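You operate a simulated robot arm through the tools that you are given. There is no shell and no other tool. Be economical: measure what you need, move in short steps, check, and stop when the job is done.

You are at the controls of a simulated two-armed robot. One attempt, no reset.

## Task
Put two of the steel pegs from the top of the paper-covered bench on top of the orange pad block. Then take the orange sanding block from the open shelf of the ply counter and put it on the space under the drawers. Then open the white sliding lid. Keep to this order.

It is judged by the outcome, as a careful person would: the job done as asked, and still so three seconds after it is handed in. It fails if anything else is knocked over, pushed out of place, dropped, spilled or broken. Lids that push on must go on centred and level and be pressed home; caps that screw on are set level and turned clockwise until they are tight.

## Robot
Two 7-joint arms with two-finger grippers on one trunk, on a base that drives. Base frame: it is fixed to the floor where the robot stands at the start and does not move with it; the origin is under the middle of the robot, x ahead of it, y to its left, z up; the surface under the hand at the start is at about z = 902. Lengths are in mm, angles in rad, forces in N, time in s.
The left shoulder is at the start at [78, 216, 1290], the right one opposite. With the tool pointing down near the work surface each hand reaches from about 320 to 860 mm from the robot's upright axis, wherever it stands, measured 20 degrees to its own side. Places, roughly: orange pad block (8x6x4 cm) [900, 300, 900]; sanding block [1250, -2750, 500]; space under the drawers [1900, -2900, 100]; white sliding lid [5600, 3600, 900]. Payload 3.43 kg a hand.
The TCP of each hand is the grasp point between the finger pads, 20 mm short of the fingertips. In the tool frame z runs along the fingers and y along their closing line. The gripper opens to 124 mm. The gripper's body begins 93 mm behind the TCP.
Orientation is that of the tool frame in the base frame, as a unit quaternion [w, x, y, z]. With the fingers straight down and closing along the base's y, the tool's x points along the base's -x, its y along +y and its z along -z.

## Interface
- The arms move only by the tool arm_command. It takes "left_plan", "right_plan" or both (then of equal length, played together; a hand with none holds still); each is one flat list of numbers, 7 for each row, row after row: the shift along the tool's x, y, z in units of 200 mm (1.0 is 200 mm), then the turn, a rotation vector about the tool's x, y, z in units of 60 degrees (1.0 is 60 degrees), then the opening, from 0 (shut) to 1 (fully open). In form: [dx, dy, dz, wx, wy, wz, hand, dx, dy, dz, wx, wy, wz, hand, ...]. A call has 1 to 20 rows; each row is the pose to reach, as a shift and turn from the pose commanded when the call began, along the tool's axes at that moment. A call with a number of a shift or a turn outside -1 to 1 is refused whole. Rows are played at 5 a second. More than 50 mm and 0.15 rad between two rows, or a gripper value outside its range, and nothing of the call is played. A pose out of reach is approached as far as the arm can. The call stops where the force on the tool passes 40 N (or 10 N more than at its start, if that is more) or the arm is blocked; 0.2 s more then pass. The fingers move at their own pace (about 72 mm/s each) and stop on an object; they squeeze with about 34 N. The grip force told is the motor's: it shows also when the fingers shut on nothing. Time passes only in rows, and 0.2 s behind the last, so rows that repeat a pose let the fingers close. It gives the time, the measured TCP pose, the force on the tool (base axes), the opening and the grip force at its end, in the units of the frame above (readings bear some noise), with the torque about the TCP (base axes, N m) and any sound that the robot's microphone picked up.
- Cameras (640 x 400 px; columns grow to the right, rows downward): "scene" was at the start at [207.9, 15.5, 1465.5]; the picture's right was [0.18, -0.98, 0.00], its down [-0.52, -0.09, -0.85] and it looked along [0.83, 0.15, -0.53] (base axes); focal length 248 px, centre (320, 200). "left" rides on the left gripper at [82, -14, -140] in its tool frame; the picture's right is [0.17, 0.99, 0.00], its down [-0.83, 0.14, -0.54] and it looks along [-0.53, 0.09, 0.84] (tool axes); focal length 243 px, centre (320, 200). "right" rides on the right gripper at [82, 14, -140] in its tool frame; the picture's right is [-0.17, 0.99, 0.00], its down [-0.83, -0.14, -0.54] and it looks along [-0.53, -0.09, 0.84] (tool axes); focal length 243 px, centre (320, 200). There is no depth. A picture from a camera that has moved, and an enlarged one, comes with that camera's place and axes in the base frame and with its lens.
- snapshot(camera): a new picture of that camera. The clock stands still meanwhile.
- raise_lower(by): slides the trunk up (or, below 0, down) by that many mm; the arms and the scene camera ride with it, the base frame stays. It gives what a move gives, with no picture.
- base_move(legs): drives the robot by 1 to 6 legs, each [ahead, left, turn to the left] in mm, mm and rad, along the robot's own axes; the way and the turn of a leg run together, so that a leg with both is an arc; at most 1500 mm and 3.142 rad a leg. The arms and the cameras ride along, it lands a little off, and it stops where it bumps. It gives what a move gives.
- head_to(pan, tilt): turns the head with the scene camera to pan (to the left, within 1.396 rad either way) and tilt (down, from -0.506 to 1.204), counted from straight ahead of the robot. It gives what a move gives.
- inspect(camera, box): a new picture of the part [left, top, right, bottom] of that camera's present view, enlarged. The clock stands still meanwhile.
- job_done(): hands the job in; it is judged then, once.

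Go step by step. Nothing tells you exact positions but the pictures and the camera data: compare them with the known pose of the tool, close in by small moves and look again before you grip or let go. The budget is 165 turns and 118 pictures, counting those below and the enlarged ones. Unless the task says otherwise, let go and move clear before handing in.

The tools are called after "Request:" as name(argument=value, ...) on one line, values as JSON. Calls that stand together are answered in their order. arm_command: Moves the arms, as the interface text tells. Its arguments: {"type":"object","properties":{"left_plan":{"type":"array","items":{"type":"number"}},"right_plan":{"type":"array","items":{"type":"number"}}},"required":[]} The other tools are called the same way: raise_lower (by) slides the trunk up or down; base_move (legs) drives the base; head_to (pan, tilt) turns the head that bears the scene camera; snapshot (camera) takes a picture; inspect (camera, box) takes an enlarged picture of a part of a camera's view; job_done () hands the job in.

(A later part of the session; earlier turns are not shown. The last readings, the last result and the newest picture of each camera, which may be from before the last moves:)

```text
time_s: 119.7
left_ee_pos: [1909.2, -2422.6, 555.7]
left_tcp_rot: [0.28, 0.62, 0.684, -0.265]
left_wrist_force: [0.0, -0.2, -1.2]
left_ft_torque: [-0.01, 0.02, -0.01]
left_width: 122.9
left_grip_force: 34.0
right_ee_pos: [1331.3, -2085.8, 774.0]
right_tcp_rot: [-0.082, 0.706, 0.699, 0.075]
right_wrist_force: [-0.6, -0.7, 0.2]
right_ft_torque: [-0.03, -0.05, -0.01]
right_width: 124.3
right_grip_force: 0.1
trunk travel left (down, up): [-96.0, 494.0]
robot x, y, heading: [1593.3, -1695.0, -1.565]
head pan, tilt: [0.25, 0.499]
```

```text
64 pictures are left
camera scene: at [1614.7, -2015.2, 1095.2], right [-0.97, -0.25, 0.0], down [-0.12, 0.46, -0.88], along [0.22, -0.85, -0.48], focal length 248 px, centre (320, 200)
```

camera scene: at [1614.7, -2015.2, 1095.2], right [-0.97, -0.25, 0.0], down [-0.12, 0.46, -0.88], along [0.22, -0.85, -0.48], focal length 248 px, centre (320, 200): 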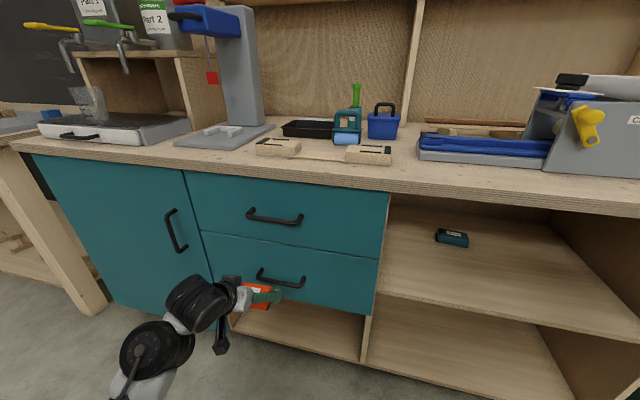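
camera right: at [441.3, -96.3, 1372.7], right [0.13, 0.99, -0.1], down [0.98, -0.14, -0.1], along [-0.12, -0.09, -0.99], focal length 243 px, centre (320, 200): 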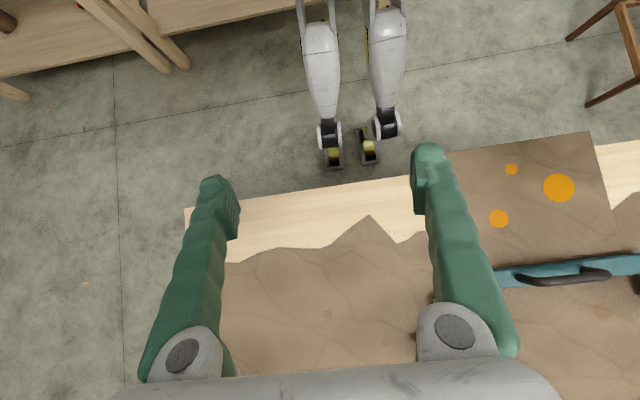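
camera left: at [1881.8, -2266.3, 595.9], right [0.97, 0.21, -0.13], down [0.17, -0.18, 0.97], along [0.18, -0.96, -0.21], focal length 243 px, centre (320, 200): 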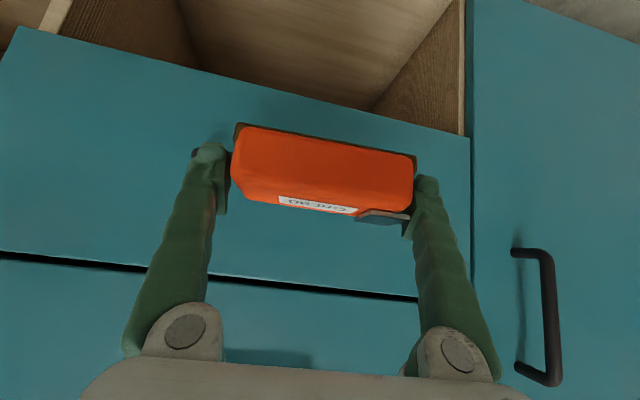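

The space under the drawers spans x≈1590–2160 with its opening top at z≈372. I'll lower the trunk and the hand in front of it.

Request:
raise_lower(by=-94)

Request:
arm_command(left_plan=[0.14, 0, 0.14, 0, 0, 0, 0.6, 0.28, 0, 0.28, 0, 0, 0, 0.6, 0.42, 0, 0.42, 0, 0, 0, 0.6, 0.56, 0, 0.56, 0, 0, 0, 0.6, 0.71, 0, 0.7, 0, 0, 0, 0.6])

Request:
snapshot(camera="left")

```text
time_s: 121.0
left_ee_pos: [1909.4, -2420.6, 462.1]
left_tcp_rot: [0.281, 0.619, 0.684, -0.265]
left_wrist_force: [-0.7, -0.7, -2.0]
left_ft_torque: [0.01, 0.01, 0.04]
left_width: 123.2
left_grip_force: 34.1
right_ee_pos: [1332.1, -2100.7, 691.0]
right_tcp_rot: [-0.092, 0.706, 0.697, 0.084]
right_wrist_force: [-0.6, -1.0, 0.2]
right_ft_torque: [0.0, -0.04, 0.02]
right_width: 124.3
right_grip_force: 0.1
trunk travel left (down, up): [-2.0, 588.0]
robot x, y, heading: [1589.9, -1695.0, -1.574]
head pan, tilt: [0.25, 0.499]
```

```text
time_s: 122.2
left_ee_pos: [1907.5, -2422.5, 261.6]
left_tcp_rot: [0.282, 0.62, 0.683, -0.264]
left_wrist_force: [0.4, 0.6, -1.2]
left_ft_torque: [0.0, -0.01, 0.01]
left_width: 123.0
left_grip_force: 34.1
right_ee_pos: [1333.7, -2100.3, 689.6]
right_tcp_rot: [-0.093, 0.706, 0.698, 0.084]
right_wrist_force: [0.4, -0.1, 0.0]
right_ft_torque: [0.02, 0.01, 0.0]
right_width: 123.8
right_grip_force: 0.1
trunk travel left (down, up): [-2.0, 588.0]
robot x, y, heading: [1587.9, -1692.7, -1.578]
head pan, tilt: [0.25, 0.499]
```

```text
63 pictures are left
camera left: at [1879.8, -2266.7, 301.0], right [0.97, 0.21, -0.13], down [0.17, -0.18, 0.97], along [0.18, -0.96, -0.21], focal length 243 px, centre (320, 200)
```

left: 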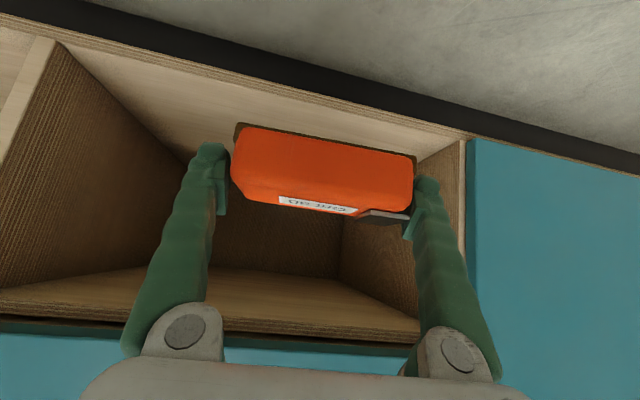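

Request:
inspect(camera="left", box=[40, 20, 480, 180])

```text
1.45 times, centred on (260, 100) of left
camera zoom: at [1879.8, -2266.7, 301.0], right [0.97, 0.21, -0.13], down [0.17, -0.18, 0.97], along [0.18, -0.96, -0.21], focal length 353 px, centre (407, 346)
```

zoom: 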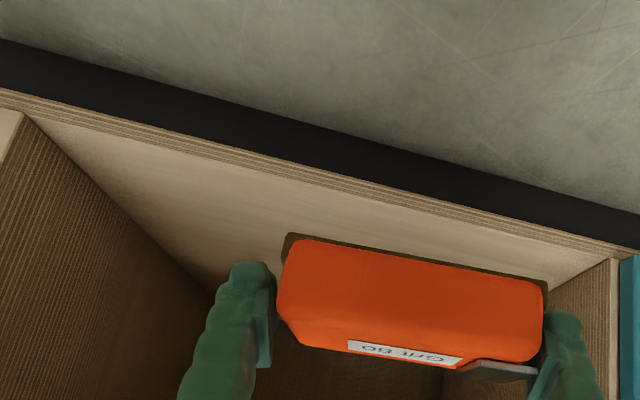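

The floor of the space is at z≈88. I'll lower 60 mm and drive ahead 195 so the block enters the opening.

Request:
arm_command(left_plan=[0.11, 0, 0.105, 0, 0, 0, 0.6, 0.213, 0, 0.21, 0, 0, 0, 0.6])

Request:
base_move(legs=[[195, 0, 0]])

Request:
snapshot(camera="left")

Request:
head_to(pan=0.35, tilt=0.75)

Request:
snapshot(camera="scene")

```text
time_s: 122.8
left_ee_pos: [1905.7, -2421.6, 203.4]
left_tcp_rot: [0.281, 0.619, 0.683, -0.265]
left_wrist_force: [0.2, -1.1, -1.3]
left_ft_torque: [-0.03, 0.01, 0.01]
left_width: 122.9
left_grip_force: 33.7
right_ee_pos: [1332.6, -2100.6, 690.1]
right_tcp_rot: [-0.093, 0.706, 0.697, 0.084]
right_wrist_force: [0.0, -0.2, -0.8]
right_ft_torque: [0.01, 0.0, 0.0]
right_width: 124.2
right_grip_force: 0.2
trunk travel left (down, up): [-2.0, 588.0]
robot x, y, heading: [1592.7, -1693.6, -1.567]
head pan, tilt: [0.25, 0.499]
```

```text
time_s: 124.6
left_ee_pos: [1906.0, -2616.1, 201.9]
left_tcp_rot: [0.281, 0.619, 0.684, -0.264]
left_wrist_force: [-0.8, 0.7, -1.6]
left_ft_torque: [0.02, 0.02, 0.0]
left_width: 123.0
left_grip_force: 34.3
right_ee_pos: [1332.8, -2294.0, 690.7]
right_tcp_rot: [-0.093, 0.705, 0.698, 0.083]
right_wrist_force: [-0.2, 0.9, 0.1]
right_ft_torque: [0.0, -0.03, 0.01]
right_width: 124.0
right_grip_force: 0.2
trunk travel left (down, up): [-2.0, 588.0]
robot x, y, heading: [1591.1, -1889.1, -1.57]
head pan, tilt: [0.25, 0.499]
```

```text
61 pictures are left
camera left: at [1877.6, -2461.1, 241.9], right [0.97, 0.21, -0.13], down [0.17, -0.19, 0.97], along [0.18, -0.96, -0.21], focal length 243 px, centre (320, 200)
```

left: 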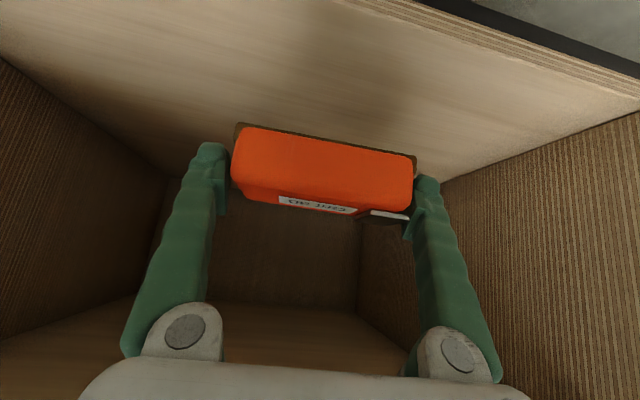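

```text
time_s: 125.3
left_ee_pos: [1905.0, -2615.6, 203.1]
left_tcp_rot: [0.28, 0.62, 0.684, -0.264]
left_wrist_force: [0.0, -0.9, -0.6]
left_ft_torque: [0.02, -0.01, 0.01]
left_width: 123.3
left_grip_force: 34.2
right_ee_pos: [1333.3, -2294.2, 691.5]
right_tcp_rot: [-0.093, 0.705, 0.698, 0.084]
right_wrist_force: [-0.3, -0.5, -0.4]
right_ft_torque: [-0.02, -0.02, -0.01]
right_width: 124.4
right_grip_force: 0.0
trunk travel left (down, up): [-2.0, 588.0]
robot x, y, heading: [1595.6, -1889.5, -1.574]
head pan, tilt: [0.351, 0.75]
```

```text
60 pictures are left
camera scene: at [1620.7, -2221.8, 992.2], right [-0.94, -0.34, 0.0], down [-0.23, 0.64, -0.73], along [0.25, -0.69, -0.68], focal length 248 px, centre (320, 200)
```

scene: 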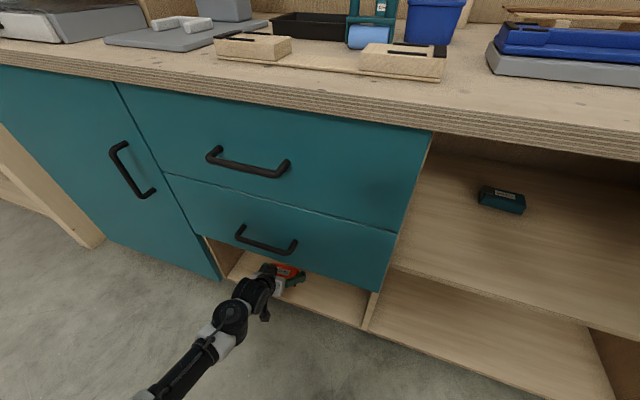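

I'll carry it in along the finger direction to about (1910,-2685,133), just above the floor.

Request:
arm_command(left_plan=[0, 0, 0.17, 0, 0, 0, 0.6, 0, 0, 0.34, 0, 0, 0, 0.6, 0, 0, 0.49, 0, 0, 0, 0.6])

Request:
inspect(camera="left", box=[160, 60, 480, 260])

Request:
inspect(camera="scene", box=[200, 230, 360, 330])

```text
time_s: 126.1
left_ee_pos: [1911.1, -2685.6, 131.0]
left_tcp_rot: [0.28, 0.619, 0.684, -0.264]
left_wrist_force: [-0.3, -0.8, -1.0]
left_ft_torque: [-0.05, -0.01, 0.0]
left_width: 123.2
left_grip_force: 34.5
right_ee_pos: [1332.6, -2294.0, 689.9]
right_tcp_rot: [-0.092, 0.705, 0.698, 0.082]
right_wrist_force: [-0.5, 0.6, 0.3]
right_ft_torque: [-0.01, -0.01, 0.0]
right_width: 124.3
right_grip_force: 0.0
trunk travel left (down, up): [-2.0, 588.0]
robot x, y, heading: [1591.6, -1891.1, -1.569]
head pan, tilt: [0.351, 0.75]
```

```text
2.00 times, centred on (320, 160) of left
camera zoom: at [1883.7, -2529.3, 170.5], right [0.97, 0.21, -0.13], down [0.17, -0.19, 0.97], along [0.18, -0.96, -0.22], focal length 485 px, centre (320, 280)
```

zoom: 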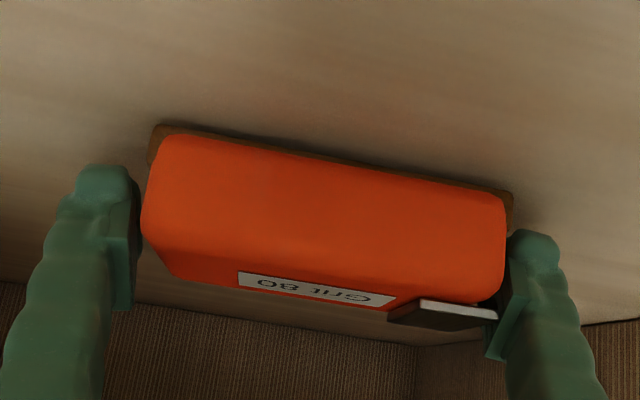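

```text
4.00 times, centred on (280, 280) of scene
camera zoom: at [1620.7, -2222.1, 992.0], right [-0.94, -0.34, 0.0], down [-0.23, 0.64, -0.73], along [0.25, -0.69, -0.68], focal length 993 px, centre (480, -120)
```

zoom: 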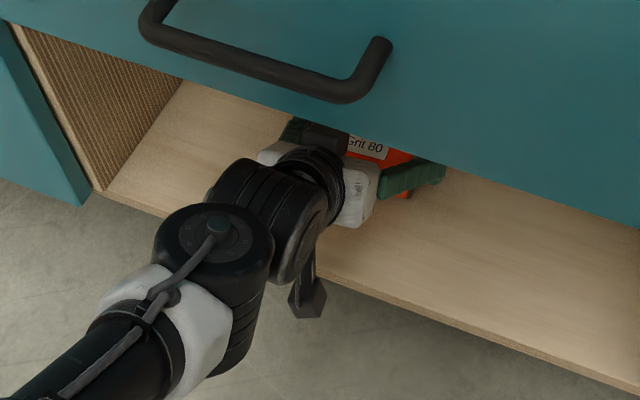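

Just above the floor. I'll lower in small steps until contact.

Request:
arm_command(left_plan=[0.01, 0, 0.01, 0, 0, 0, 0.6, 0.02, 0, 0.02, 0, 0, 0, 0.6])

Request:
arm_command(left_plan=[0.01, 0, 0.01, 0, 0, 0, 0.6, 0.014, 0, 0.014, 0, 0, 0, 0.6])

```text
time_s: 126.7
left_ee_pos: [1910.8, -2684.4, 127.1]
left_tcp_rot: [0.281, 0.62, 0.684, -0.264]
left_wrist_force: [-0.5, 0.6, -1.0]
left_ft_torque: [-0.03, -0.01, 0.01]
left_width: 123.5
left_grip_force: 33.6
right_ee_pos: [1332.7, -2294.0, 690.8]
right_tcp_rot: [-0.093, 0.705, 0.698, 0.085]
right_wrist_force: [-0.1, 0.4, -1.0]
right_ft_torque: [0.0, 0.02, 0.02]
right_width: 124.1
right_grip_force: 0.1
trunk travel left (down, up): [-2.0, 588.0]
robot x, y, heading: [1590.8, -1893.7, -1.572]
head pan, tilt: [0.351, 0.75]
```

```text
time_s: 127.3
left_ee_pos: [1911.0, -2687.5, 126.5]
left_tcp_rot: [0.283, 0.619, 0.683, -0.267]
left_wrist_force: [1.0, 4.9, 16.1]
left_ft_torque: [0.58, 0.94, -0.3]
left_width: 123.3
left_grip_force: 34.2
right_ee_pos: [1332.6, -2294.3, 690.7]
right_tcp_rot: [-0.091, 0.705, 0.698, 0.083]
right_wrist_force: [-0.4, 0.4, 0.2]
right_ft_torque: [0.03, -0.02, -0.01]
right_width: 123.9
right_grip_force: 0.0
trunk travel left (down, up): [-2.0, 588.0]
robot x, y, heading: [1592.5, -1885.5, -1.569]
head pan, tilt: [0.351, 0.75]
```

Contact (16 N). I'll ease 1 mm, open, and withdraw 10 mm along the fingers, then check the block stays.

Request:
arm_command(left_plan=[-0.003, 0, -0.003, 0, 0, 0, 1, -0.003, 0, -0.003, 0, 0, 0, 1, -0.003, 0, -0.003, 0, 0, 0, 1, -0.003, 0, -0.02, 0, 0, 0, 1, -0.003, 0, -0.05, 0, 0, 0, 1])

Request:
inspect(camera="left", box=[160, 60, 480, 260])

```text
time_s: 128.5
left_ee_pos: [1909.5, -2677.7, 130.2]
left_tcp_rot: [0.279, 0.62, 0.684, -0.264]
left_wrist_force: [-0.2, -0.4, -1.0]
left_ft_torque: [0.03, 0.02, -0.02]
left_width: 124.0
left_grip_force: 0.3
right_ee_pos: [1331.9, -2294.9, 691.2]
right_tcp_rot: [-0.092, 0.705, 0.698, 0.083]
right_wrist_force: [-0.4, 0.0, 0.2]
right_ft_torque: [0.01, 0.0, 0.03]
right_width: 124.0
right_grip_force: 0.1
trunk travel left (down, up): [-2.0, 588.0]
robot x, y, heading: [1591.3, -1892.1, -1.569]
head pan, tilt: [0.351, 0.75]
```

```text
2.00 times, centred on (320, 160) of left
camera zoom: at [1881.6, -2523.0, 170.2], right [0.97, 0.21, -0.13], down [0.17, -0.19, 0.97], along [0.18, -0.96, -0.22], focal length 485 px, centre (320, 280)
```

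zoom: 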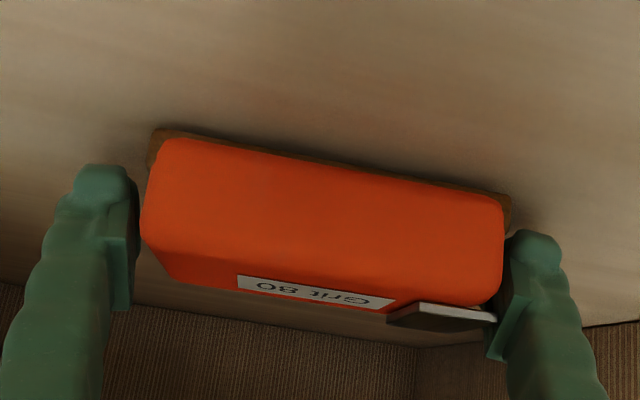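

The block is wedged by a slight roll/yaw mismatch (about 1–2°). I'll set it back on the floor, rotate the hand to align with it, then withdraw.

Request:
arm_command(left_plan=[0, 0, 0.03, 0, 0, 0, 1, 0.004, 0, 0.052, 0, 0, 0, 1, 0.006, 0, 0.054, 0, 0, 0, 1, 0.006, 0, 0.054, 0.004, 0, 0.011, 1, 0.006, 0, 0.054, 0.004, 0, 0.0226, 1, 0.006, 0, 0.054, 0.004, 0, 0.0226, 1])

Request:
arm_command(left_plan=[0, 0, -0.02, 0, 0, 0, 1, 0, 0, -0.04, 0, 0, 0, 1, 0, 0, -0.06, 0, 0, 0, 1])

Request:
inspect(camera="left", box=[160, 60, 480, 260])

```text
time_s: 129.9
left_ee_pos: [1909.8, -2687.2, 126.1]
left_tcp_rot: [0.283, 0.628, 0.675, -0.263]
left_wrist_force: [1.6, -3.0, 10.7]
left_ft_torque: [0.25, 0.09, 0.01]
left_width: 124.3
left_grip_force: 0.6
right_ee_pos: [1332.9, -2293.5, 689.5]
right_tcp_rot: [-0.093, 0.705, 0.698, 0.085]
right_wrist_force: [-0.1, 0.7, -0.2]
right_ft_torque: [-0.02, 0.0, -0.02]
right_width: 124.4
right_grip_force: 0.0
trunk travel left (down, up): [-2.0, 588.0]
robot x, y, heading: [1592.7, -1890.4, -1.573]
head pan, tilt: [0.351, 0.75]
```

```text
time_s: 130.7
left_ee_pos: [1910.0, -2676.3, 129.8]
left_tcp_rot: [0.281, 0.629, 0.676, -0.262]
left_wrist_force: [0.5, -0.2, -0.7]
left_ft_torque: [-0.01, -0.01, -0.02]
left_width: 124.3
left_grip_force: 0.2
right_ee_pos: [1332.9, -2295.2, 689.7]
right_tcp_rot: [-0.092, 0.705, 0.698, 0.084]
right_wrist_force: [0.4, -0.2, -0.2]
right_ft_torque: [0.01, 0.04, 0.02]
right_width: 123.8
right_grip_force: 0.1
trunk travel left (down, up): [-2.0, 588.0]
robot x, y, heading: [1592.3, -1890.5, -1.573]
head pan, tilt: [0.351, 0.75]
```

```text
2.00 times, centred on (320, 160) of left
camera zoom: at [1884.6, -2520.8, 170.0], right [0.97, 0.19, -0.12], down [0.15, -0.19, 0.97], along [0.16, -0.96, -0.22], focal length 485 px, centre (320, 280)
```

zoom: 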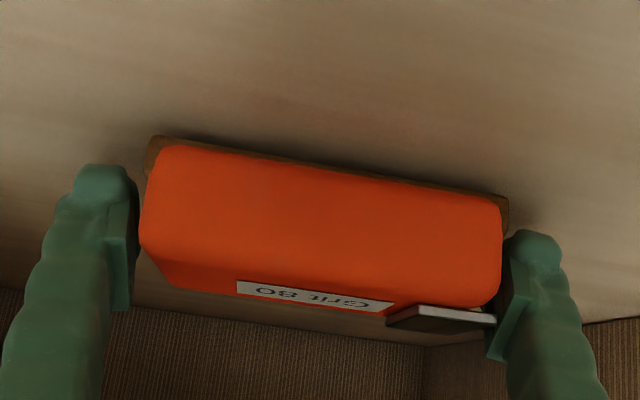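

The block is still stuck on the wide base: the body tapers and is self-locking on the fully open fingers. It pivots easily about the finger axis, though, so I'll wiggle the pitch just above the floor to let it slip down.

Request:
arm_command(left_plan=[0.01, 0, 0.01, 0, 0.13, 0, 1, 0.01, 0, 0.01, 0, 0, 0, 1, 0.01, 0, 0.01, 0, -0.13, 0, 1, 0.01, 0, 0.01, 0, 0, 0, 1, 0.005, 0, 0.005, 0, 0.13, 0, 1, 0, 0, 0, 0, 0, 0, 1, 0, 0, 0, 0, -0.13, 0, 1, 0, 0, 0, 0, 0, 0, 1, 0, 0, 0, 0, 0.13, 0, 1, -0.01, 0, -0.01, 0, 0, 0, 1, -0.01, 0, -0.01, 0, -0.13, 0, 1, -0.01, 0, -0.01, 0, 0, 0, 1])

Request:
inspect(camera="left", box=[160, 60, 480, 260])

```text
time_s: 133.3
left_ee_pos: [1910.0, -2677.4, 134.2]
left_tcp_rot: [0.283, 0.628, 0.676, -0.262]
left_wrist_force: [0.6, -0.1, -0.7]
left_ft_torque: [-0.02, 0.01, -0.02]
left_width: 124.0
left_grip_force: 0.3
right_ee_pos: [1333.2, -2295.1, 690.8]
right_tcp_rot: [-0.093, 0.705, 0.698, 0.084]
right_wrist_force: [0.3, -0.2, 0.4]
right_ft_torque: [0.0, 0.02, -0.01]
right_width: 124.0
right_grip_force: 0.0
trunk travel left (down, up): [-2.0, 588.0]
robot x, y, heading: [1590.7, -1888.6, -1.569]
head pan, tilt: [0.351, 0.75]
```

```text
2.00 times, centred on (320, 160) of left
camera zoom: at [1884.7, -2521.5, 173.7], right [0.97, 0.19, -0.12], down [0.15, -0.19, 0.97], along [0.16, -0.96, -0.21], focal length 485 px, centre (320, 280)
```

zoom: 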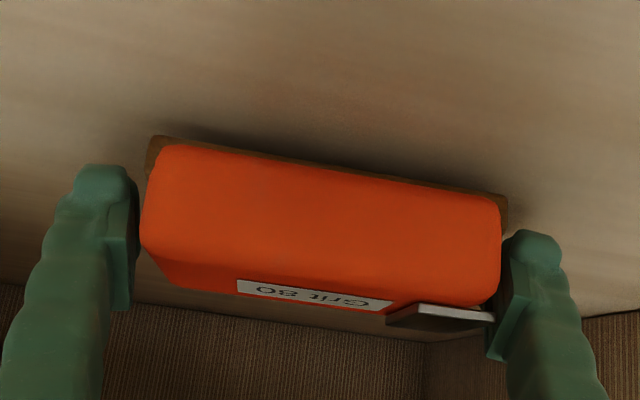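

Still held. I'll look closely at both finger contacts to see what binds.

Request:
inspect(camera="left", box=[370, 130, 450, 250])

Request:
inspect(camera="left", box=[180, 110, 260, 230])

```text
3.33 times, centred on (410, 190) of left
camera zoom: at [1884.7, -2521.5, 173.7], right [0.97, 0.19, -0.12], down [0.15, -0.19, 0.97], along [0.16, -0.96, -0.21], focal length 809 px, centre (20, 233)
```

zoom: 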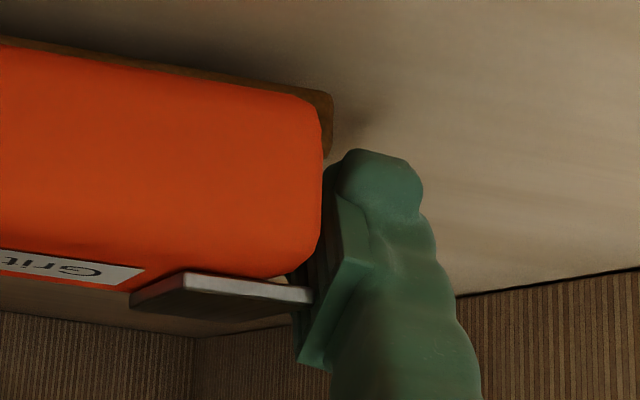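

```text
3.33 times, centred on (220, 170) of left
camera zoom: at [1884.7, -2521.5, 173.7], right [0.97, 0.19, -0.12], down [0.15, -0.19, 0.97], along [0.16, -0.96, -0.21], focal length 809 px, centre (653, 300)
```

zoom: 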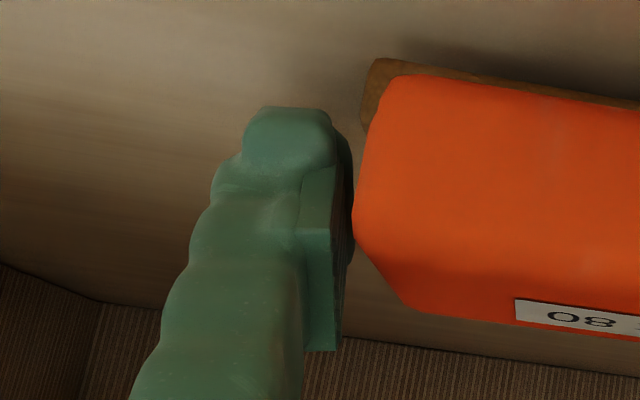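

The fingers are self-locked on the block's wide part, so I need something to react against. I'll take it out, set it on the room floor, press its back face against the plinth and slide the fingers forward and up off it, then regrip properly. First I'll back out the way I came.

Request:
arm_command(left_plan=[0, 0, -0.16, 0, 0, 0, 0.6, 0, 0, -0.32, 0, 0, 0, 0.6, 0, 0, -0.49, 0, 0, 0, 0.6])

Request:
base_move(legs=[[-150, 0, 0]])

Request:
arm_command(left_plan=[0.12, 0, 0.12, 0, 0, 0, 0.6, 0.24, 0, 0.24, 0, 0, 0, 0.6, 0.36, 0, 0.36, 0, 0, 0, 0.6, 0.46, 0, 0.455, 0, 0, 0, 0.6])

Request:
snapshot(camera="left")

```text
time_s: 134.1
left_ee_pos: [1905.2, -2608.2, 203.3]
left_tcp_rot: [0.283, 0.628, 0.676, -0.263]
left_wrist_force: [-0.4, -0.3, -1.7]
left_ft_torque: [0.0, -0.01, 0.0]
left_width: 123.0
left_grip_force: 33.6
right_ee_pos: [1332.6, -2294.4, 691.6]
right_tcp_rot: [-0.093, 0.705, 0.698, 0.084]
right_wrist_force: [0.1, 0.8, 0.0]
right_ft_torque: [-0.01, 0.01, 0.0]
right_width: 123.9
right_grip_force: 0.0
trunk travel left (down, up): [-2.0, 588.0]
robot x, y, heading: [1595.4, -1891.3, -1.571]
head pan, tilt: [0.351, 0.75]
```

```text
time_s: 135.7
left_ee_pos: [1904.2, -2460.5, 203.6]
left_tcp_rot: [0.282, 0.628, 0.676, -0.262]
left_wrist_force: [0.4, -0.1, -1.0]
left_ft_torque: [0.03, 0.01, 0.01]
left_width: 122.8
left_grip_force: 34.0
right_ee_pos: [1333.6, -2147.2, 691.3]
right_tcp_rot: [-0.092, 0.705, 0.699, 0.083]
right_wrist_force: [-0.1, -0.1, 0.6]
right_ft_torque: [0.0, 0.01, -0.04]
right_width: 123.9
right_grip_force: 0.2
trunk travel left (down, up): [-2.0, 588.0]
robot x, y, heading: [1588.3, -1738.7, -1.573]
head pan, tilt: [0.351, 0.75]
```

```text
time_s: 136.7
left_ee_pos: [1907.9, -2460.1, 75.6]
left_tcp_rot: [0.282, 0.628, 0.676, -0.262]
left_wrist_force: [0.2, 0.0, -1.4]
left_ft_torque: [0.0, -0.01, 0.01]
left_width: 123.0
left_grip_force: 34.4
right_ee_pos: [1332.6, -2146.6, 690.6]
right_tcp_rot: [-0.092, 0.705, 0.698, 0.084]
right_wrist_force: [0.2, 0.7, -1.2]
right_ft_torque: [0.01, 0.01, -0.01]
right_width: 123.8
right_grip_force: 0.1
trunk travel left (down, up): [-2.0, 588.0]
robot x, y, heading: [1594.5, -1739.7, -1.569]
head pan, tilt: [0.351, 0.75]
```

```text
52 pictures are left
camera left: at [1881.9, -2304.1, 114.3], right [0.97, 0.19, -0.12], down [0.15, -0.19, 0.97], along [0.16, -0.96, -0.21], focal length 243 px, centre (320, 200)
```

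left: 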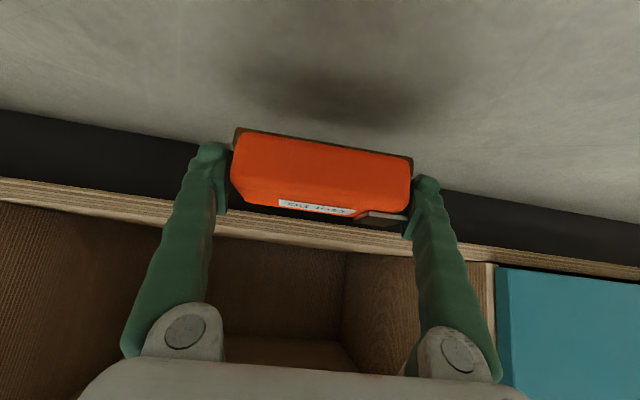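

The plank overhang there is too tight. The plain room wall right of the bin is better, so I'll raise the hand and drive there (robot x≈-100).

Request:
arm_command(left_plan=[-0.15, 0, -0.15, 0, 0, 0, 0.6, -0.3, 0, -0.3, 0, 0, 0, 0.6])

Request:
base_move(legs=[[0, -1500, 0], [0, -190, 0], [250, 0, 0]])

Request:
head_to(pan=0.2, tilt=0.6)

Request:
snapshot(camera="scene")

```text
time_s: 137.3
left_ee_pos: [1907.1, -2459.4, 160.8]
left_tcp_rot: [0.283, 0.627, 0.677, -0.261]
left_wrist_force: [0.5, -0.1, -1.0]
left_ft_torque: [0.03, 0.01, 0.0]
left_width: 123.0
left_grip_force: 33.8
right_ee_pos: [1333.1, -2148.0, 690.1]
right_tcp_rot: [-0.093, 0.705, 0.698, 0.083]
right_wrist_force: [-0.7, 0.9, 0.1]
right_ft_torque: [0.0, -0.04, -0.02]
right_width: 124.1
right_grip_force: 0.0
trunk travel left (down, up): [-2.0, 588.0]
robot x, y, heading: [1592.5, -1741.0, -1.57]
head pan, tilt: [0.351, 0.75]
```

```text
time_s: 161.7
left_ee_pos: [255.5, -2733.9, 159.6]
left_tcp_rot: [0.286, 0.618, 0.686, -0.258]
left_wrist_force: [-0.2, -0.2, -0.5]
left_ft_torque: [-0.02, 0.0, -0.01]
left_width: 122.8
left_grip_force: 33.8
right_ee_pos: [-326.3, -2437.8, 690.4]
right_tcp_rot: [-0.093, 0.695, 0.709, 0.082]
right_wrist_force: [0.3, -0.3, 0.0]
right_ft_torque: [0.0, -0.02, 0.02]
right_width: 123.9
right_grip_force: 0.1
trunk travel left (down, up): [-2.0, 588.0]
robot x, y, heading: [-77.8, -2027.0, -1.535]
head pan, tilt: [0.351, 0.75]
```

```text
time_s: 162.4
left_ee_pos: [255.5, -2733.4, 158.9]
left_tcp_rot: [0.286, 0.617, 0.686, -0.258]
left_wrist_force: [0.5, 0.2, -1.1]
left_ft_torque: [-0.03, 0.0, 0.01]
left_width: 122.9
left_grip_force: 34.1
right_ee_pos: [-327.0, -2437.4, 690.7]
right_tcp_rot: [-0.094, 0.693, 0.71, 0.082]
right_wrist_force: [0.4, 0.5, 0.0]
right_ft_torque: [0.02, -0.01, 0.02]
right_width: 124.1
right_grip_force: 0.1
trunk travel left (down, up): [-2.0, 588.0]
robot x, y, heading: [-80.5, -2025.7, -1.54]
head pan, tilt: [0.201, 0.6]
```

```text
51 pictures are left
camera scene: at [-51.8, -2364.9, 1004.9], right [-0.97, -0.23, 0.0], down [-0.13, 0.55, -0.82], along [0.19, -0.8, -0.57], focal length 248 px, centre (320, 200)
```

scene: 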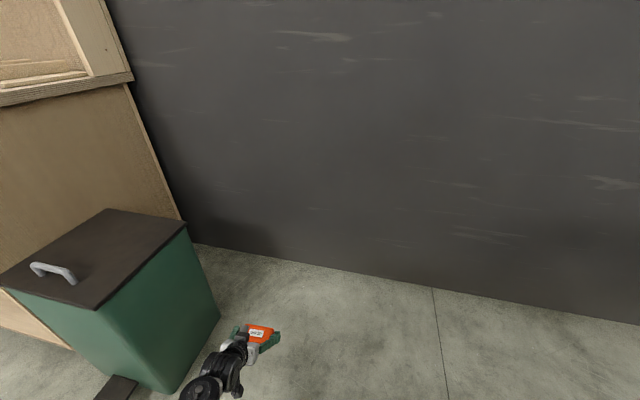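

The wall base is at y≈-3200. I'll move away from the bin, square up to the wall and approach to TCP y≈-3080.

Request:
base_move(legs=[[0, -80, 0], [0, 0, -0.11], [340, 0, 0]])

Request:
arm_command(left_plan=[0.14, 0, 0.14, 0, 0, 0, 0.6, 0.28, 0, 0.28, 0, 0, 0, 0.6, 0.37, 0, 0.37, 0, 0, 0, 0.6])

Request:
snapshot(camera="left")

```text
time_s: 167.0
left_ee_pos: [66.4, -3111.6, 160.3]
left_tcp_rot: [0.271, 0.655, 0.65, -0.274]
left_wrist_force: [0.1, -0.6, -0.7]
left_ft_torque: [0.03, -0.04, -0.02]
left_width: 123.0
left_grip_force: 34.4
right_ee_pos: [-479.6, -2751.9, 690.8]
right_tcp_rot: [-0.089, 0.733, 0.668, 0.088]
right_wrist_force: [0.7, 1.6, 0.4]
right_ft_torque: [0.01, -0.04, 0.02]
right_width: 124.1
right_grip_force: 0.0
trunk travel left (down, up): [-2.0, 588.0]
robot x, y, heading: [-186.7, -2368.0, -1.653]
head pan, tilt: [0.201, 0.6]
```

```text
time_s: 167.8
left_ee_pos: [65.4, -3112.2, 55.0]
left_tcp_rot: [0.271, 0.656, 0.649, -0.274]
left_wrist_force: [-0.2, -0.9, -2.0]
left_ft_torque: [-0.03, 0.02, -0.02]
left_width: 122.9
left_grip_force: 34.6
right_ee_pos: [-478.9, -2751.1, 689.9]
right_tcp_rot: [-0.089, 0.734, 0.668, 0.087]
right_wrist_force: [0.3, -0.5, -0.6]
right_ft_torque: [0.01, -0.02, 0.0]
right_width: 123.9
right_grip_force: 0.0
trunk travel left (down, up): [-2.0, 588.0]
robot x, y, heading: [-184.4, -2368.2, -1.647]
head pan, tilt: [0.201, 0.6]
```

```text
50 pictures are left
camera left: at [53.3, -2955.5, 94.4], right [0.99, 0.11, -0.12], down [0.14, -0.2, 0.97], along [0.08, -0.97, -0.21], focal length 243 px, centre (320, 200)
```

left: 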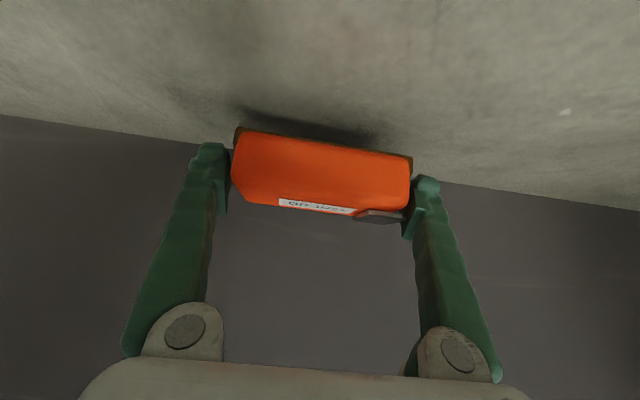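

Wall at y≈-3197, and the block is squared to it. I'll lower to floor contact.

Request:
arm_command(left_plan=[0.04, 0, 0.04, 0, 0, 0, 0.6, 0.055, 0, 0.055, 0, 0, 0, 0.6, 0.06, 0, 0.06, 0, 0, 0, 0.6])

```text
time_s: 168.6
left_ee_pos: [66.4, -3113.4, 37.6]
left_tcp_rot: [0.272, 0.655, 0.65, -0.274]
left_wrist_force: [0.3, -0.4, -0.9]
left_ft_torque: [0.01, -0.03, 0.0]
left_width: 122.9
left_grip_force: 33.5
right_ee_pos: [-477.8, -2751.6, 690.0]
right_tcp_rot: [-0.09, 0.733, 0.669, 0.087]
right_wrist_force: [0.3, -0.3, -0.4]
right_ft_torque: [0.0, 0.0, 0.01]
right_width: 123.5
right_grip_force: 0.0
trunk travel left (down, up): [-2.0, 588.0]
robot x, y, heading: [-186.3, -2366.2, -1.651]
head pan, tilt: [0.201, 0.6]
```

Request:
arm_command(left_plan=[0.008, 0, 0.008, 0, 0, 0, 0.6, 0.014, 0, 0.014, 0, 0, 0, 0.6])

```text
time_s: 169.2
left_ee_pos: [66.7, -3113.9, 35.4]
left_tcp_rot: [0.271, 0.655, 0.65, -0.274]
left_wrist_force: [-0.2, 0.6, -2.1]
left_ft_torque: [0.04, 0.03, 0.01]
left_width: 122.7
left_grip_force: 34.0
right_ee_pos: [-480.1, -2752.7, 691.4]
right_tcp_rot: [-0.089, 0.733, 0.668, 0.088]
right_wrist_force: [-0.1, -0.6, -0.3]
right_ft_torque: [-0.01, 0.01, -0.03]
right_width: 124.2
right_grip_force: 0.1
trunk travel left (down, up): [-2.0, 588.0]
robot x, y, heading: [-186.6, -2369.0, -1.649]
head pan, tilt: [0.201, 0.6]
```

Nearly touching. I'll slide forward to the wall.

Request:
arm_command(left_plan=[-0.07, 0, 0.071, 0, 0, 0, 0.6, -0.14, 0, 0.142, 0, 0, 0, 0.6, -0.165, 0, 0.168, 0, 0, 0, 0.6])

Request:
arm_command(left_plan=[-0.014, 0, 0.014, 0, 0, 0, 0.6, -0.028, 0, 0.028, 0, 0, 0, 0.6])

```text
time_s: 170.0
left_ee_pos: [67.4, -3144.6, 54.7]
left_tcp_rot: [0.271, 0.656, 0.65, -0.273]
left_wrist_force: [-0.4, -0.9, -0.6]
left_ft_torque: [-0.03, 0.01, 0.01]
left_width: 122.6
left_grip_force: 33.4
left hand out of reach, approached as far as the arm can: row 1, 2, 3
right_ee_pos: [-478.9, -2751.9, 689.5]
right_tcp_rot: [-0.089, 0.733, 0.669, 0.087]
right_wrist_force: [-0.6, 0.0, -0.1]
right_ft_torque: [0.0, 0.01, 0.04]
right_width: 124.3
right_grip_force: 0.0
trunk travel left (down, up): [-2.0, 588.0]
robot x, y, heading: [-184.8, -2372.2, -1.657]
head pan, tilt: [0.201, 0.6]
```

```text
time_s: 170.6
left_ee_pos: [66.9, -3152.4, 58.0]
left_tcp_rot: [0.273, 0.655, 0.649, -0.275]
left_wrist_force: [-0.5, -0.7, -1.0]
left_ft_torque: [0.0, 0.01, 0.01]
left_width: 122.6
left_grip_force: 33.7
left hand out of reach, approached as far as the arm can: row 2
right_ee_pos: [-478.5, -2751.9, 692.5]
right_tcp_rot: [-0.089, 0.734, 0.668, 0.087]
right_wrist_force: [0.1, 0.1, 0.4]
right_ft_torque: [-0.01, -0.02, 0.02]
right_width: 123.8
right_grip_force: 0.1
trunk travel left (down, up): [-2.0, 588.0]
robot x, y, heading: [-186.7, -2370.8, -1.649]
head pan, tilt: [0.201, 0.6]
```

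At the arm's reach limit. I'll pull the arm in, move the base closer and repeat.

Request:
arm_command(left_plan=[0.14, 0, -0.142, 0, 0, 0, 0.6, 0.28, 0, -0.284, 0, 0, 0, 0.6, 0.42, 0, -0.426, 0, 0, 0, 0.6])

Request:
base_move(legs=[[110, 0, 0]])

Request:
arm_command(left_plan=[0.04, 0, 0.04, 0, 0, 0, 0.6, 0.075, 0, 0.075, 0, 0, 0, 0.6, 0.082, 0, 0.082, 0, 0, 0, 0.6])

```text
time_s: 171.4
left_ee_pos: [69.3, -3033.0, 61.0]
left_tcp_rot: [0.271, 0.655, 0.65, -0.274]
left_wrist_force: [-0.8, -0.7, -0.6]
left_ft_torque: [0.03, 0.01, -0.01]
left_width: 122.8
left_grip_force: 33.8
right_ee_pos: [-479.3, -2752.9, 690.9]
right_tcp_rot: [-0.089, 0.734, 0.668, 0.087]
right_wrist_force: [0.0, -0.4, 0.4]
right_ft_torque: [-0.01, -0.01, 0.02]
right_width: 124.2
right_grip_force: 0.0
trunk travel left (down, up): [-2.0, 588.0]
robot x, y, heading: [-187.5, -2370.4, -1.655]
head pan, tilt: [0.201, 0.6]
```

```text
time_s: 172.8
left_ee_pos: [62.8, -3141.4, 60.1]
left_tcp_rot: [0.271, 0.656, 0.649, -0.274]
left_wrist_force: [-0.4, -0.1, -1.3]
left_ft_torque: [0.02, 0.0, 0.02]
left_width: 122.7
left_grip_force: 33.6
right_ee_pos: [-488.5, -2859.5, 689.9]
right_tcp_rot: [-0.089, 0.733, 0.668, 0.087]
right_wrist_force: [-0.5, 0.3, 0.8]
right_ft_torque: [0.03, -0.01, 0.0]
right_width: 124.1
right_grip_force: 0.1
trunk travel left (down, up): [-2.0, 588.0]
robot x, y, heading: [-198.6, -2476.8, -1.654]
head pan, tilt: [0.201, 0.6]
```

```text
time_s: 173.6
left_ee_pos: [61.0, -3142.5, 36.3]
left_tcp_rot: [0.272, 0.655, 0.65, -0.274]
left_wrist_force: [0.4, -0.3, -1.2]
left_ft_torque: [-0.01, 0.0, 0.0]
left_width: 122.5
left_grip_force: 33.8
right_ee_pos: [-489.2, -2860.5, 690.2]
right_tcp_rot: [-0.088, 0.733, 0.669, 0.087]
right_wrist_force: [-0.4, 0.2, 1.2]
right_ft_torque: [0.0, 0.02, 0.03]
right_width: 124.0
right_grip_force: 0.0
trunk travel left (down, up): [-2.0, 588.0]
robot x, y, heading: [-197.6, -2480.5, -1.651]
head pan, tilt: [0.201, 0.6]
```

Now I'll go forward to wall contact: about 20 mm, then finer.

Request:
arm_command(left_plan=[-0.035, 0, 0.036, 0, 0, 0, 0.6, -0.07, 0, 0.071, 0, 0, 0, 0.6])

Request:
arm_command(left_plan=[-0.011, 0, 0.011, 0, 0, 0, 0.6, -0.021, 0, 0.021, 0, 0, 0, 0.6])

Request:
snapshot(camera="left")

```text
time_s: 174.2
left_ee_pos: [61.6, -3162.0, 37.2]
left_tcp_rot: [0.271, 0.656, 0.649, -0.274]
left_wrist_force: [0.9, -0.2, -0.7]
left_ft_torque: [-0.02, -0.02, 0.0]
left_width: 122.8
left_grip_force: 34.4
right_ee_pos: [-487.5, -2859.5, 690.5]
right_tcp_rot: [-0.089, 0.733, 0.668, 0.088]
right_wrist_force: [-0.3, 0.5, -0.4]
right_ft_torque: [-0.01, 0.02, 0.01]
right_width: 123.8
right_grip_force: 0.0
trunk travel left (down, up): [-2.0, 588.0]
robot x, y, heading: [-195.3, -2479.1, -1.653]
head pan, tilt: [0.201, 0.6]
```

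```text
time_s: 174.8
left_ee_pos: [61.2, -3165.7, 35.5]
left_tcp_rot: [0.271, 0.656, 0.649, -0.274]
left_wrist_force: [0.2, 2.6, -0.5]
left_ft_torque: [0.07, -0.02, 0.14]
left_width: 122.9
left_grip_force: 33.9
right_ee_pos: [-488.8, -2860.1, 689.9]
right_tcp_rot: [-0.088, 0.733, 0.668, 0.088]
right_wrist_force: [0.6, -0.2, 0.1]
right_ft_torque: [-0.02, 0.02, 0.01]
right_width: 124.0
right_grip_force: 0.1
trunk travel left (down, up): [-2.0, 588.0]
robot x, y, heading: [-195.4, -2476.6, -1.655]
head pan, tilt: [0.201, 0.6]
```

```text
49 pictures are left
camera left: at [49.0, -3009.6, 75.8], right [0.99, 0.11, -0.12], down [0.14, -0.2, 0.97], along [0.08, -0.97, -0.21], focal length 243 px, centre (320, 200)
```

left: 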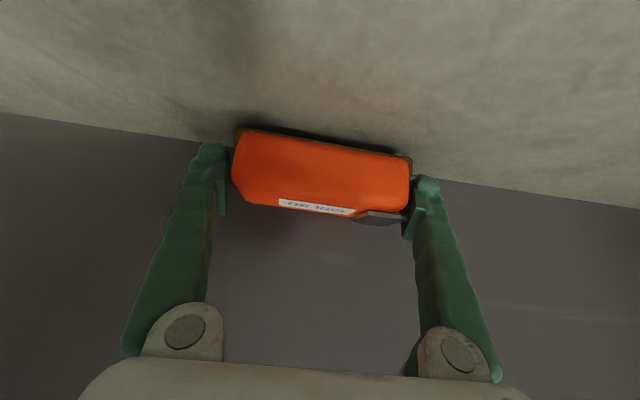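

Wall contact begins. I'll open the fingers and push forward while rising slightly, so they slide off the block.

Request:
arm_command(left_plan=[0.007, 0, 0.007, 0, 0, 0, 0.6, 0.007, 0, 0.007, 0, 0, 0, 1, 0.007, 0, 0.007, 0, 0, 0, 1, -0.007, 0, 0.0212, 0, 0, 0, 1, -0.0246, 0, 0.0319, 0, 0, 0, 1, -0.0457, 0, 0.0391, 0, 0, 0, 1, -0.0703, 0, 0.0428, 0, 0, 0, 1])

Request:
inspect(camera="left", box=[160, 60, 480, 260])

```text
time_s: 176.4
left_ee_pos: [59.2, -3178.6, 37.5]
left_tcp_rot: [0.267, 0.657, 0.65, -0.272]
left_wrist_force: [-7.0, 26.6, -5.1]
left_ft_torque: [-0.06, 0.07, 0.19]
left_width: 124.5
left_grip_force: 0.6
right_ee_pos: [-488.3, -2860.8, 689.9]
right_tcp_rot: [-0.089, 0.733, 0.669, 0.089]
right_wrist_force: [0.7, 0.1, 0.0]
right_ft_torque: [0.0, -0.01, -0.01]
right_width: 123.9
right_grip_force: 0.1
trunk travel left (down, up): [-2.0, 588.0]
robot x, y, heading: [-193.3, -2481.3, -1.653]
head pan, tilt: [0.201, 0.6]
```

```text
2.00 times, centred on (320, 160) of left
camera zoom: at [47.6, -3022.0, 78.0], right [0.99, 0.11, -0.12], down [0.14, -0.21, 0.97], along [0.08, -0.97, -0.22], focal length 485 px, centre (320, 280)
```

zoom: 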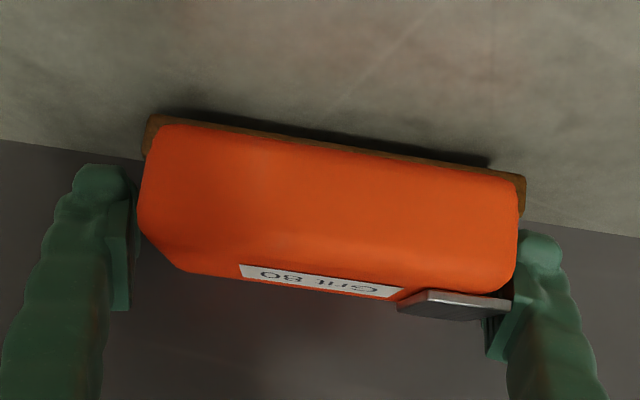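

The fingers slid about 10 mm over the block and the tips now reach the wall. Keeping the push, I'll move up.

Request:
arm_command(left_plan=[-0.014, 0, -0.014, 0, 0, 0, 1, -0.028, 0, -0.028, 0, 0, 0, 1, -0.043, 0, -0.042, 0, 0, 0, 1])

Request:
inspect(camera="left", box=[160, 60, 480, 260])

```text
time_s: 177.2
left_ee_pos: [63.0, -3180.6, 50.1]
left_tcp_rot: [0.27, 0.656, 0.651, -0.27]
left_wrist_force: [2.0, 15.4, -12.5]
left_ft_torque: [0.25, 0.88, 1.1]
left_width: 123.8
left_grip_force: 0.1
right_ee_pos: [-487.5, -2861.8, 690.8]
right_tcp_rot: [-0.089, 0.733, 0.669, 0.087]
right_wrist_force: [0.1, 0.8, 0.0]
right_ft_torque: [-0.03, 0.01, -0.01]
right_width: 123.9
right_grip_force: 0.0
trunk travel left (down, up): [-2.0, 588.0]
robot x, y, heading: [-196.6, -2479.6, -1.653]
head pan, tilt: [0.201, 0.6]
```

```text
2.00 times, centred on (320, 160) of left
camera zoom: at [50.3, -3024.0, 90.7], right [0.99, 0.11, -0.12], down [0.14, -0.21, 0.97], along [0.08, -0.97, -0.22], focal length 485 px, centre (320, 280)
```

zoom: 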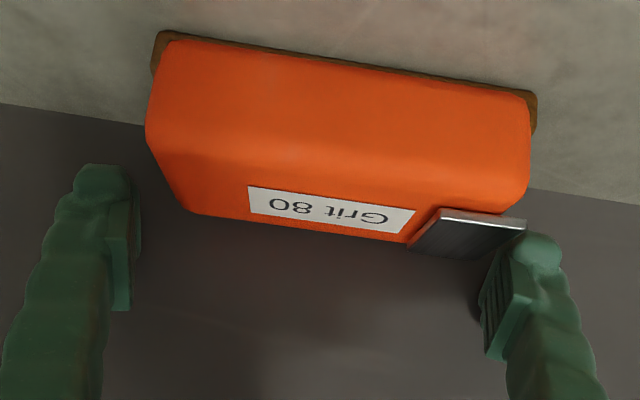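

The block is free on the floor against the wall. I'll withdraw horizontally and then up.

Request:
arm_command(left_plan=[0.035, 0, -0.036, 0, 0, 0, 1, 0.1, 0, -0.1, 0, 0, 0, 1, 0.21, 0, -0.213, 0, 0, 0, 1, 0.21, 0, -0.35, 0, 0, 0, 1, 0.21, 0, -0.5, 0, 0, 0, 1])

Request:
snapshot(camera="left")

```text
time_s: 178.4
left_ee_pos: [61.1, -3081.8, 94.8]
left_tcp_rot: [0.272, 0.656, 0.649, -0.275]
left_wrist_force: [1.0, 0.7, -0.3]
left_ft_torque: [-0.01, 0.0, 0.02]
left_width: 124.0
left_grip_force: 0.1
right_ee_pos: [-488.5, -2860.1, 690.8]
right_tcp_rot: [-0.089, 0.733, 0.668, 0.087]
right_wrist_force: [0.1, 0.8, -0.2]
right_ft_torque: [0.02, 0.03, -0.01]
right_width: 124.0
right_grip_force: 0.1
trunk travel left (down, up): [-2.0, 588.0]
robot x, y, heading: [-197.2, -2479.2, -1.656]
head pan, tilt: [0.201, 0.6]
```

```text
46 pictures are left
camera left: at [49.5, -2925.1, 135.0], right [0.99, 0.11, -0.12], down [0.14, -0.2, 0.97], along [0.08, -0.97, -0.21], focal length 243 px, centre (320, 200)
```

left: 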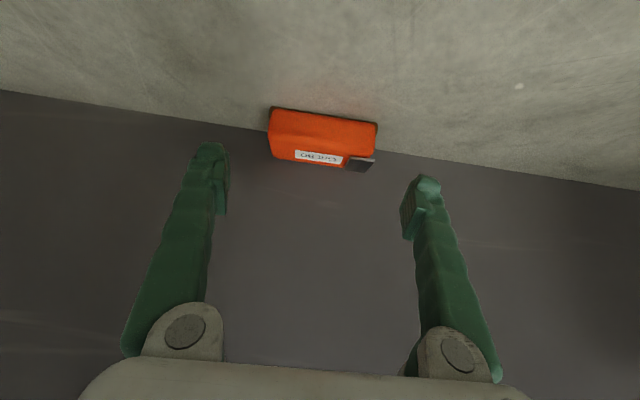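

The block sits squarely at the wall, centre about (62,-3170). I'll regrip it higher up on the tapered body (TCP about 45 above the floor) where it measured 117 mm, so release stays easy. Approaching first.

Request:
arm_command(left_plan=[-0.03, 0, 0.11, -0.01, 0, -0.01, 1, -0.06, 0.003, 0.22, -0.02, 0, -0.02, 1, -0.075, 0.005, 0.33, -0.02, 0, -0.02, 1])

Request:
inspect(camera="left", box=[160, 60, 480, 260])

```text
time_s: 179.2
left_ee_pos: [63.0, -3140.2, 57.9]
left_tcp_rot: [0.275, 0.646, 0.659, -0.27]
left_wrist_force: [-0.3, 0.1, -0.1]
left_ft_torque: [0.0, -0.04, 0.03]
left_width: 123.9
left_grip_force: 0.1
right_ee_pos: [-487.8, -2860.5, 691.6]
right_tcp_rot: [-0.09, 0.733, 0.669, 0.087]
right_wrist_force: [0.0, 0.8, 0.3]
right_ft_torque: [0.0, -0.02, -0.02]
right_width: 124.1
right_grip_force: 0.0
trunk travel left (down, up): [-2.0, 588.0]
robot x, y, heading: [-196.0, -2480.7, -1.649]
head pan, tilt: [0.201, 0.6]
```

```text
2.00 times, centred on (320, 160) of left
camera zoom: at [46.2, -2983.6, 97.3], right [0.98, 0.14, -0.12], down [0.14, -0.2, 0.97], along [0.11, -0.97, -0.21], focal length 485 px, centre (320, 280)
```

zoom: 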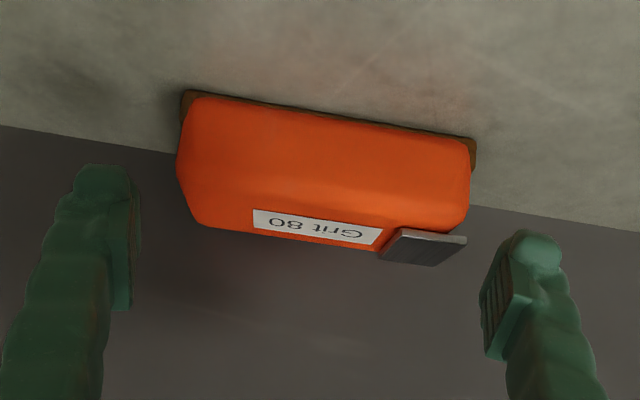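

Centred. I'll move into the grip and close.

Request:
arm_command(left_plan=[-0.015, 0.006, 0.06, 0, 0, 0, 1, -0.031, 0.006, 0.124, 0, 0, 0, 1, -0.031, 0.006, 0.124, 0, 0, 0, 0.9, -0.031, 0.006, 0.124, 0, 0, 0, 0.6, -0.031, 0.006, 0.124, 0, 0, 0, 0.6])

Request:
inspect(camera="left", box=[160, 60, 480, 260])

```text
time_s: 180.4
left_ee_pos: [63.3, -3162.9, 46.1]
left_tcp_rot: [0.276, 0.646, 0.658, -0.271]
left_wrist_force: [-0.9, -2.2, 3.2]
left_ft_torque: [0.04, 0.3, 0.09]
left_width: 111.9
left_grip_force: 34.2
right_ee_pos: [-489.0, -2860.1, 691.4]
right_tcp_rot: [-0.088, 0.733, 0.668, 0.086]
right_wrist_force: [0.8, 0.2, 0.7]
right_ft_torque: [0.0, -0.03, -0.01]
right_width: 123.9
right_grip_force: 0.1
trunk travel left (down, up): [-2.0, 588.0]
robot x, y, heading: [-195.9, -2478.7, -1.65]
head pan, tilt: [0.201, 0.6]
```

```text
2.00 times, centred on (320, 160) of left
camera zoom: at [46.6, -3007.0, 84.5], right [0.98, 0.14, -0.12], down [0.14, -0.2, 0.97], along [0.11, -0.97, -0.21], focal length 485 px, centre (320, 280)
```

zoom: 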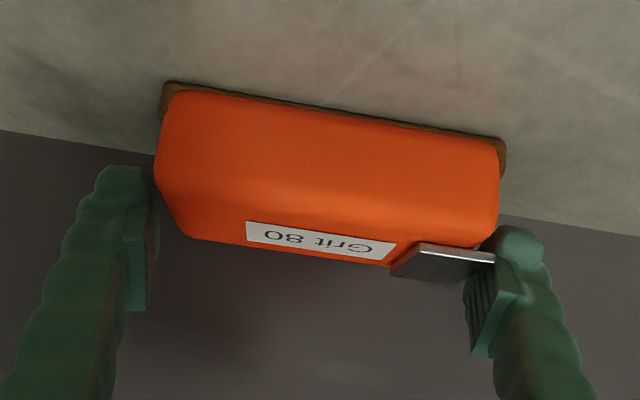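

Gripped at 112 mm. I'll test a small lift of 10 mm.

Request:
arm_command(left_plan=[-0.018, 0, -0.018, 0, 0, 0, 0.5, -0.036, 0, -0.035, 0, 0, 0, 0.5, -0.036, 0, -0.035, 0, 0, 0, 0.5])

Request:
inspect(camera="left", box=[160, 60, 480, 260])

```text
time_s: 181.2
left_ee_pos: [64.6, -3164.5, 53.4]
left_tcp_rot: [0.275, 0.647, 0.658, -0.27]
left_wrist_force: [0.1, 0.0, -1.1]
left_ft_torque: [0.01, 0.03, -0.02]
left_width: 111.9
left_grip_force: 34.5
right_ee_pos: [-487.4, -2861.0, 690.4]
right_tcp_rot: [-0.089, 0.734, 0.668, 0.087]
right_wrist_force: [-0.8, 0.0, -0.2]
right_ft_torque: [0.01, 0.03, 0.01]
right_width: 124.1
right_grip_force: 0.1
trunk travel left (down, up): [-2.0, 588.0]
robot x, y, heading: [-194.4, -2477.4, -1.649]
head pan, tilt: [0.201, 0.6]
```

```text
2.00 times, centred on (320, 160) of left
camera zoom: at [47.0, -3006.6, 93.2], right [0.98, 0.14, -0.12], down [0.14, -0.2, 0.97], along [0.11, -0.97, -0.21], focal length 485 px, centre (320, 280)
```

zoom: 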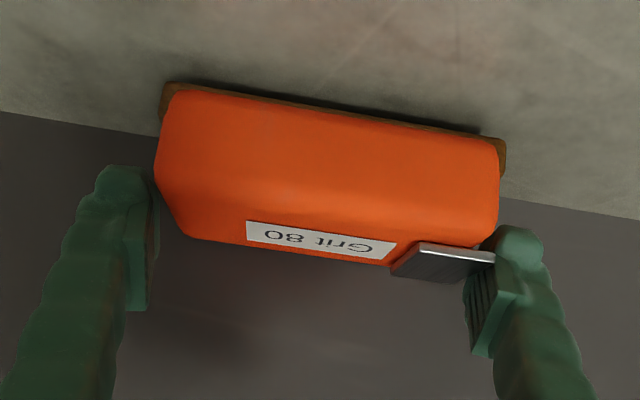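

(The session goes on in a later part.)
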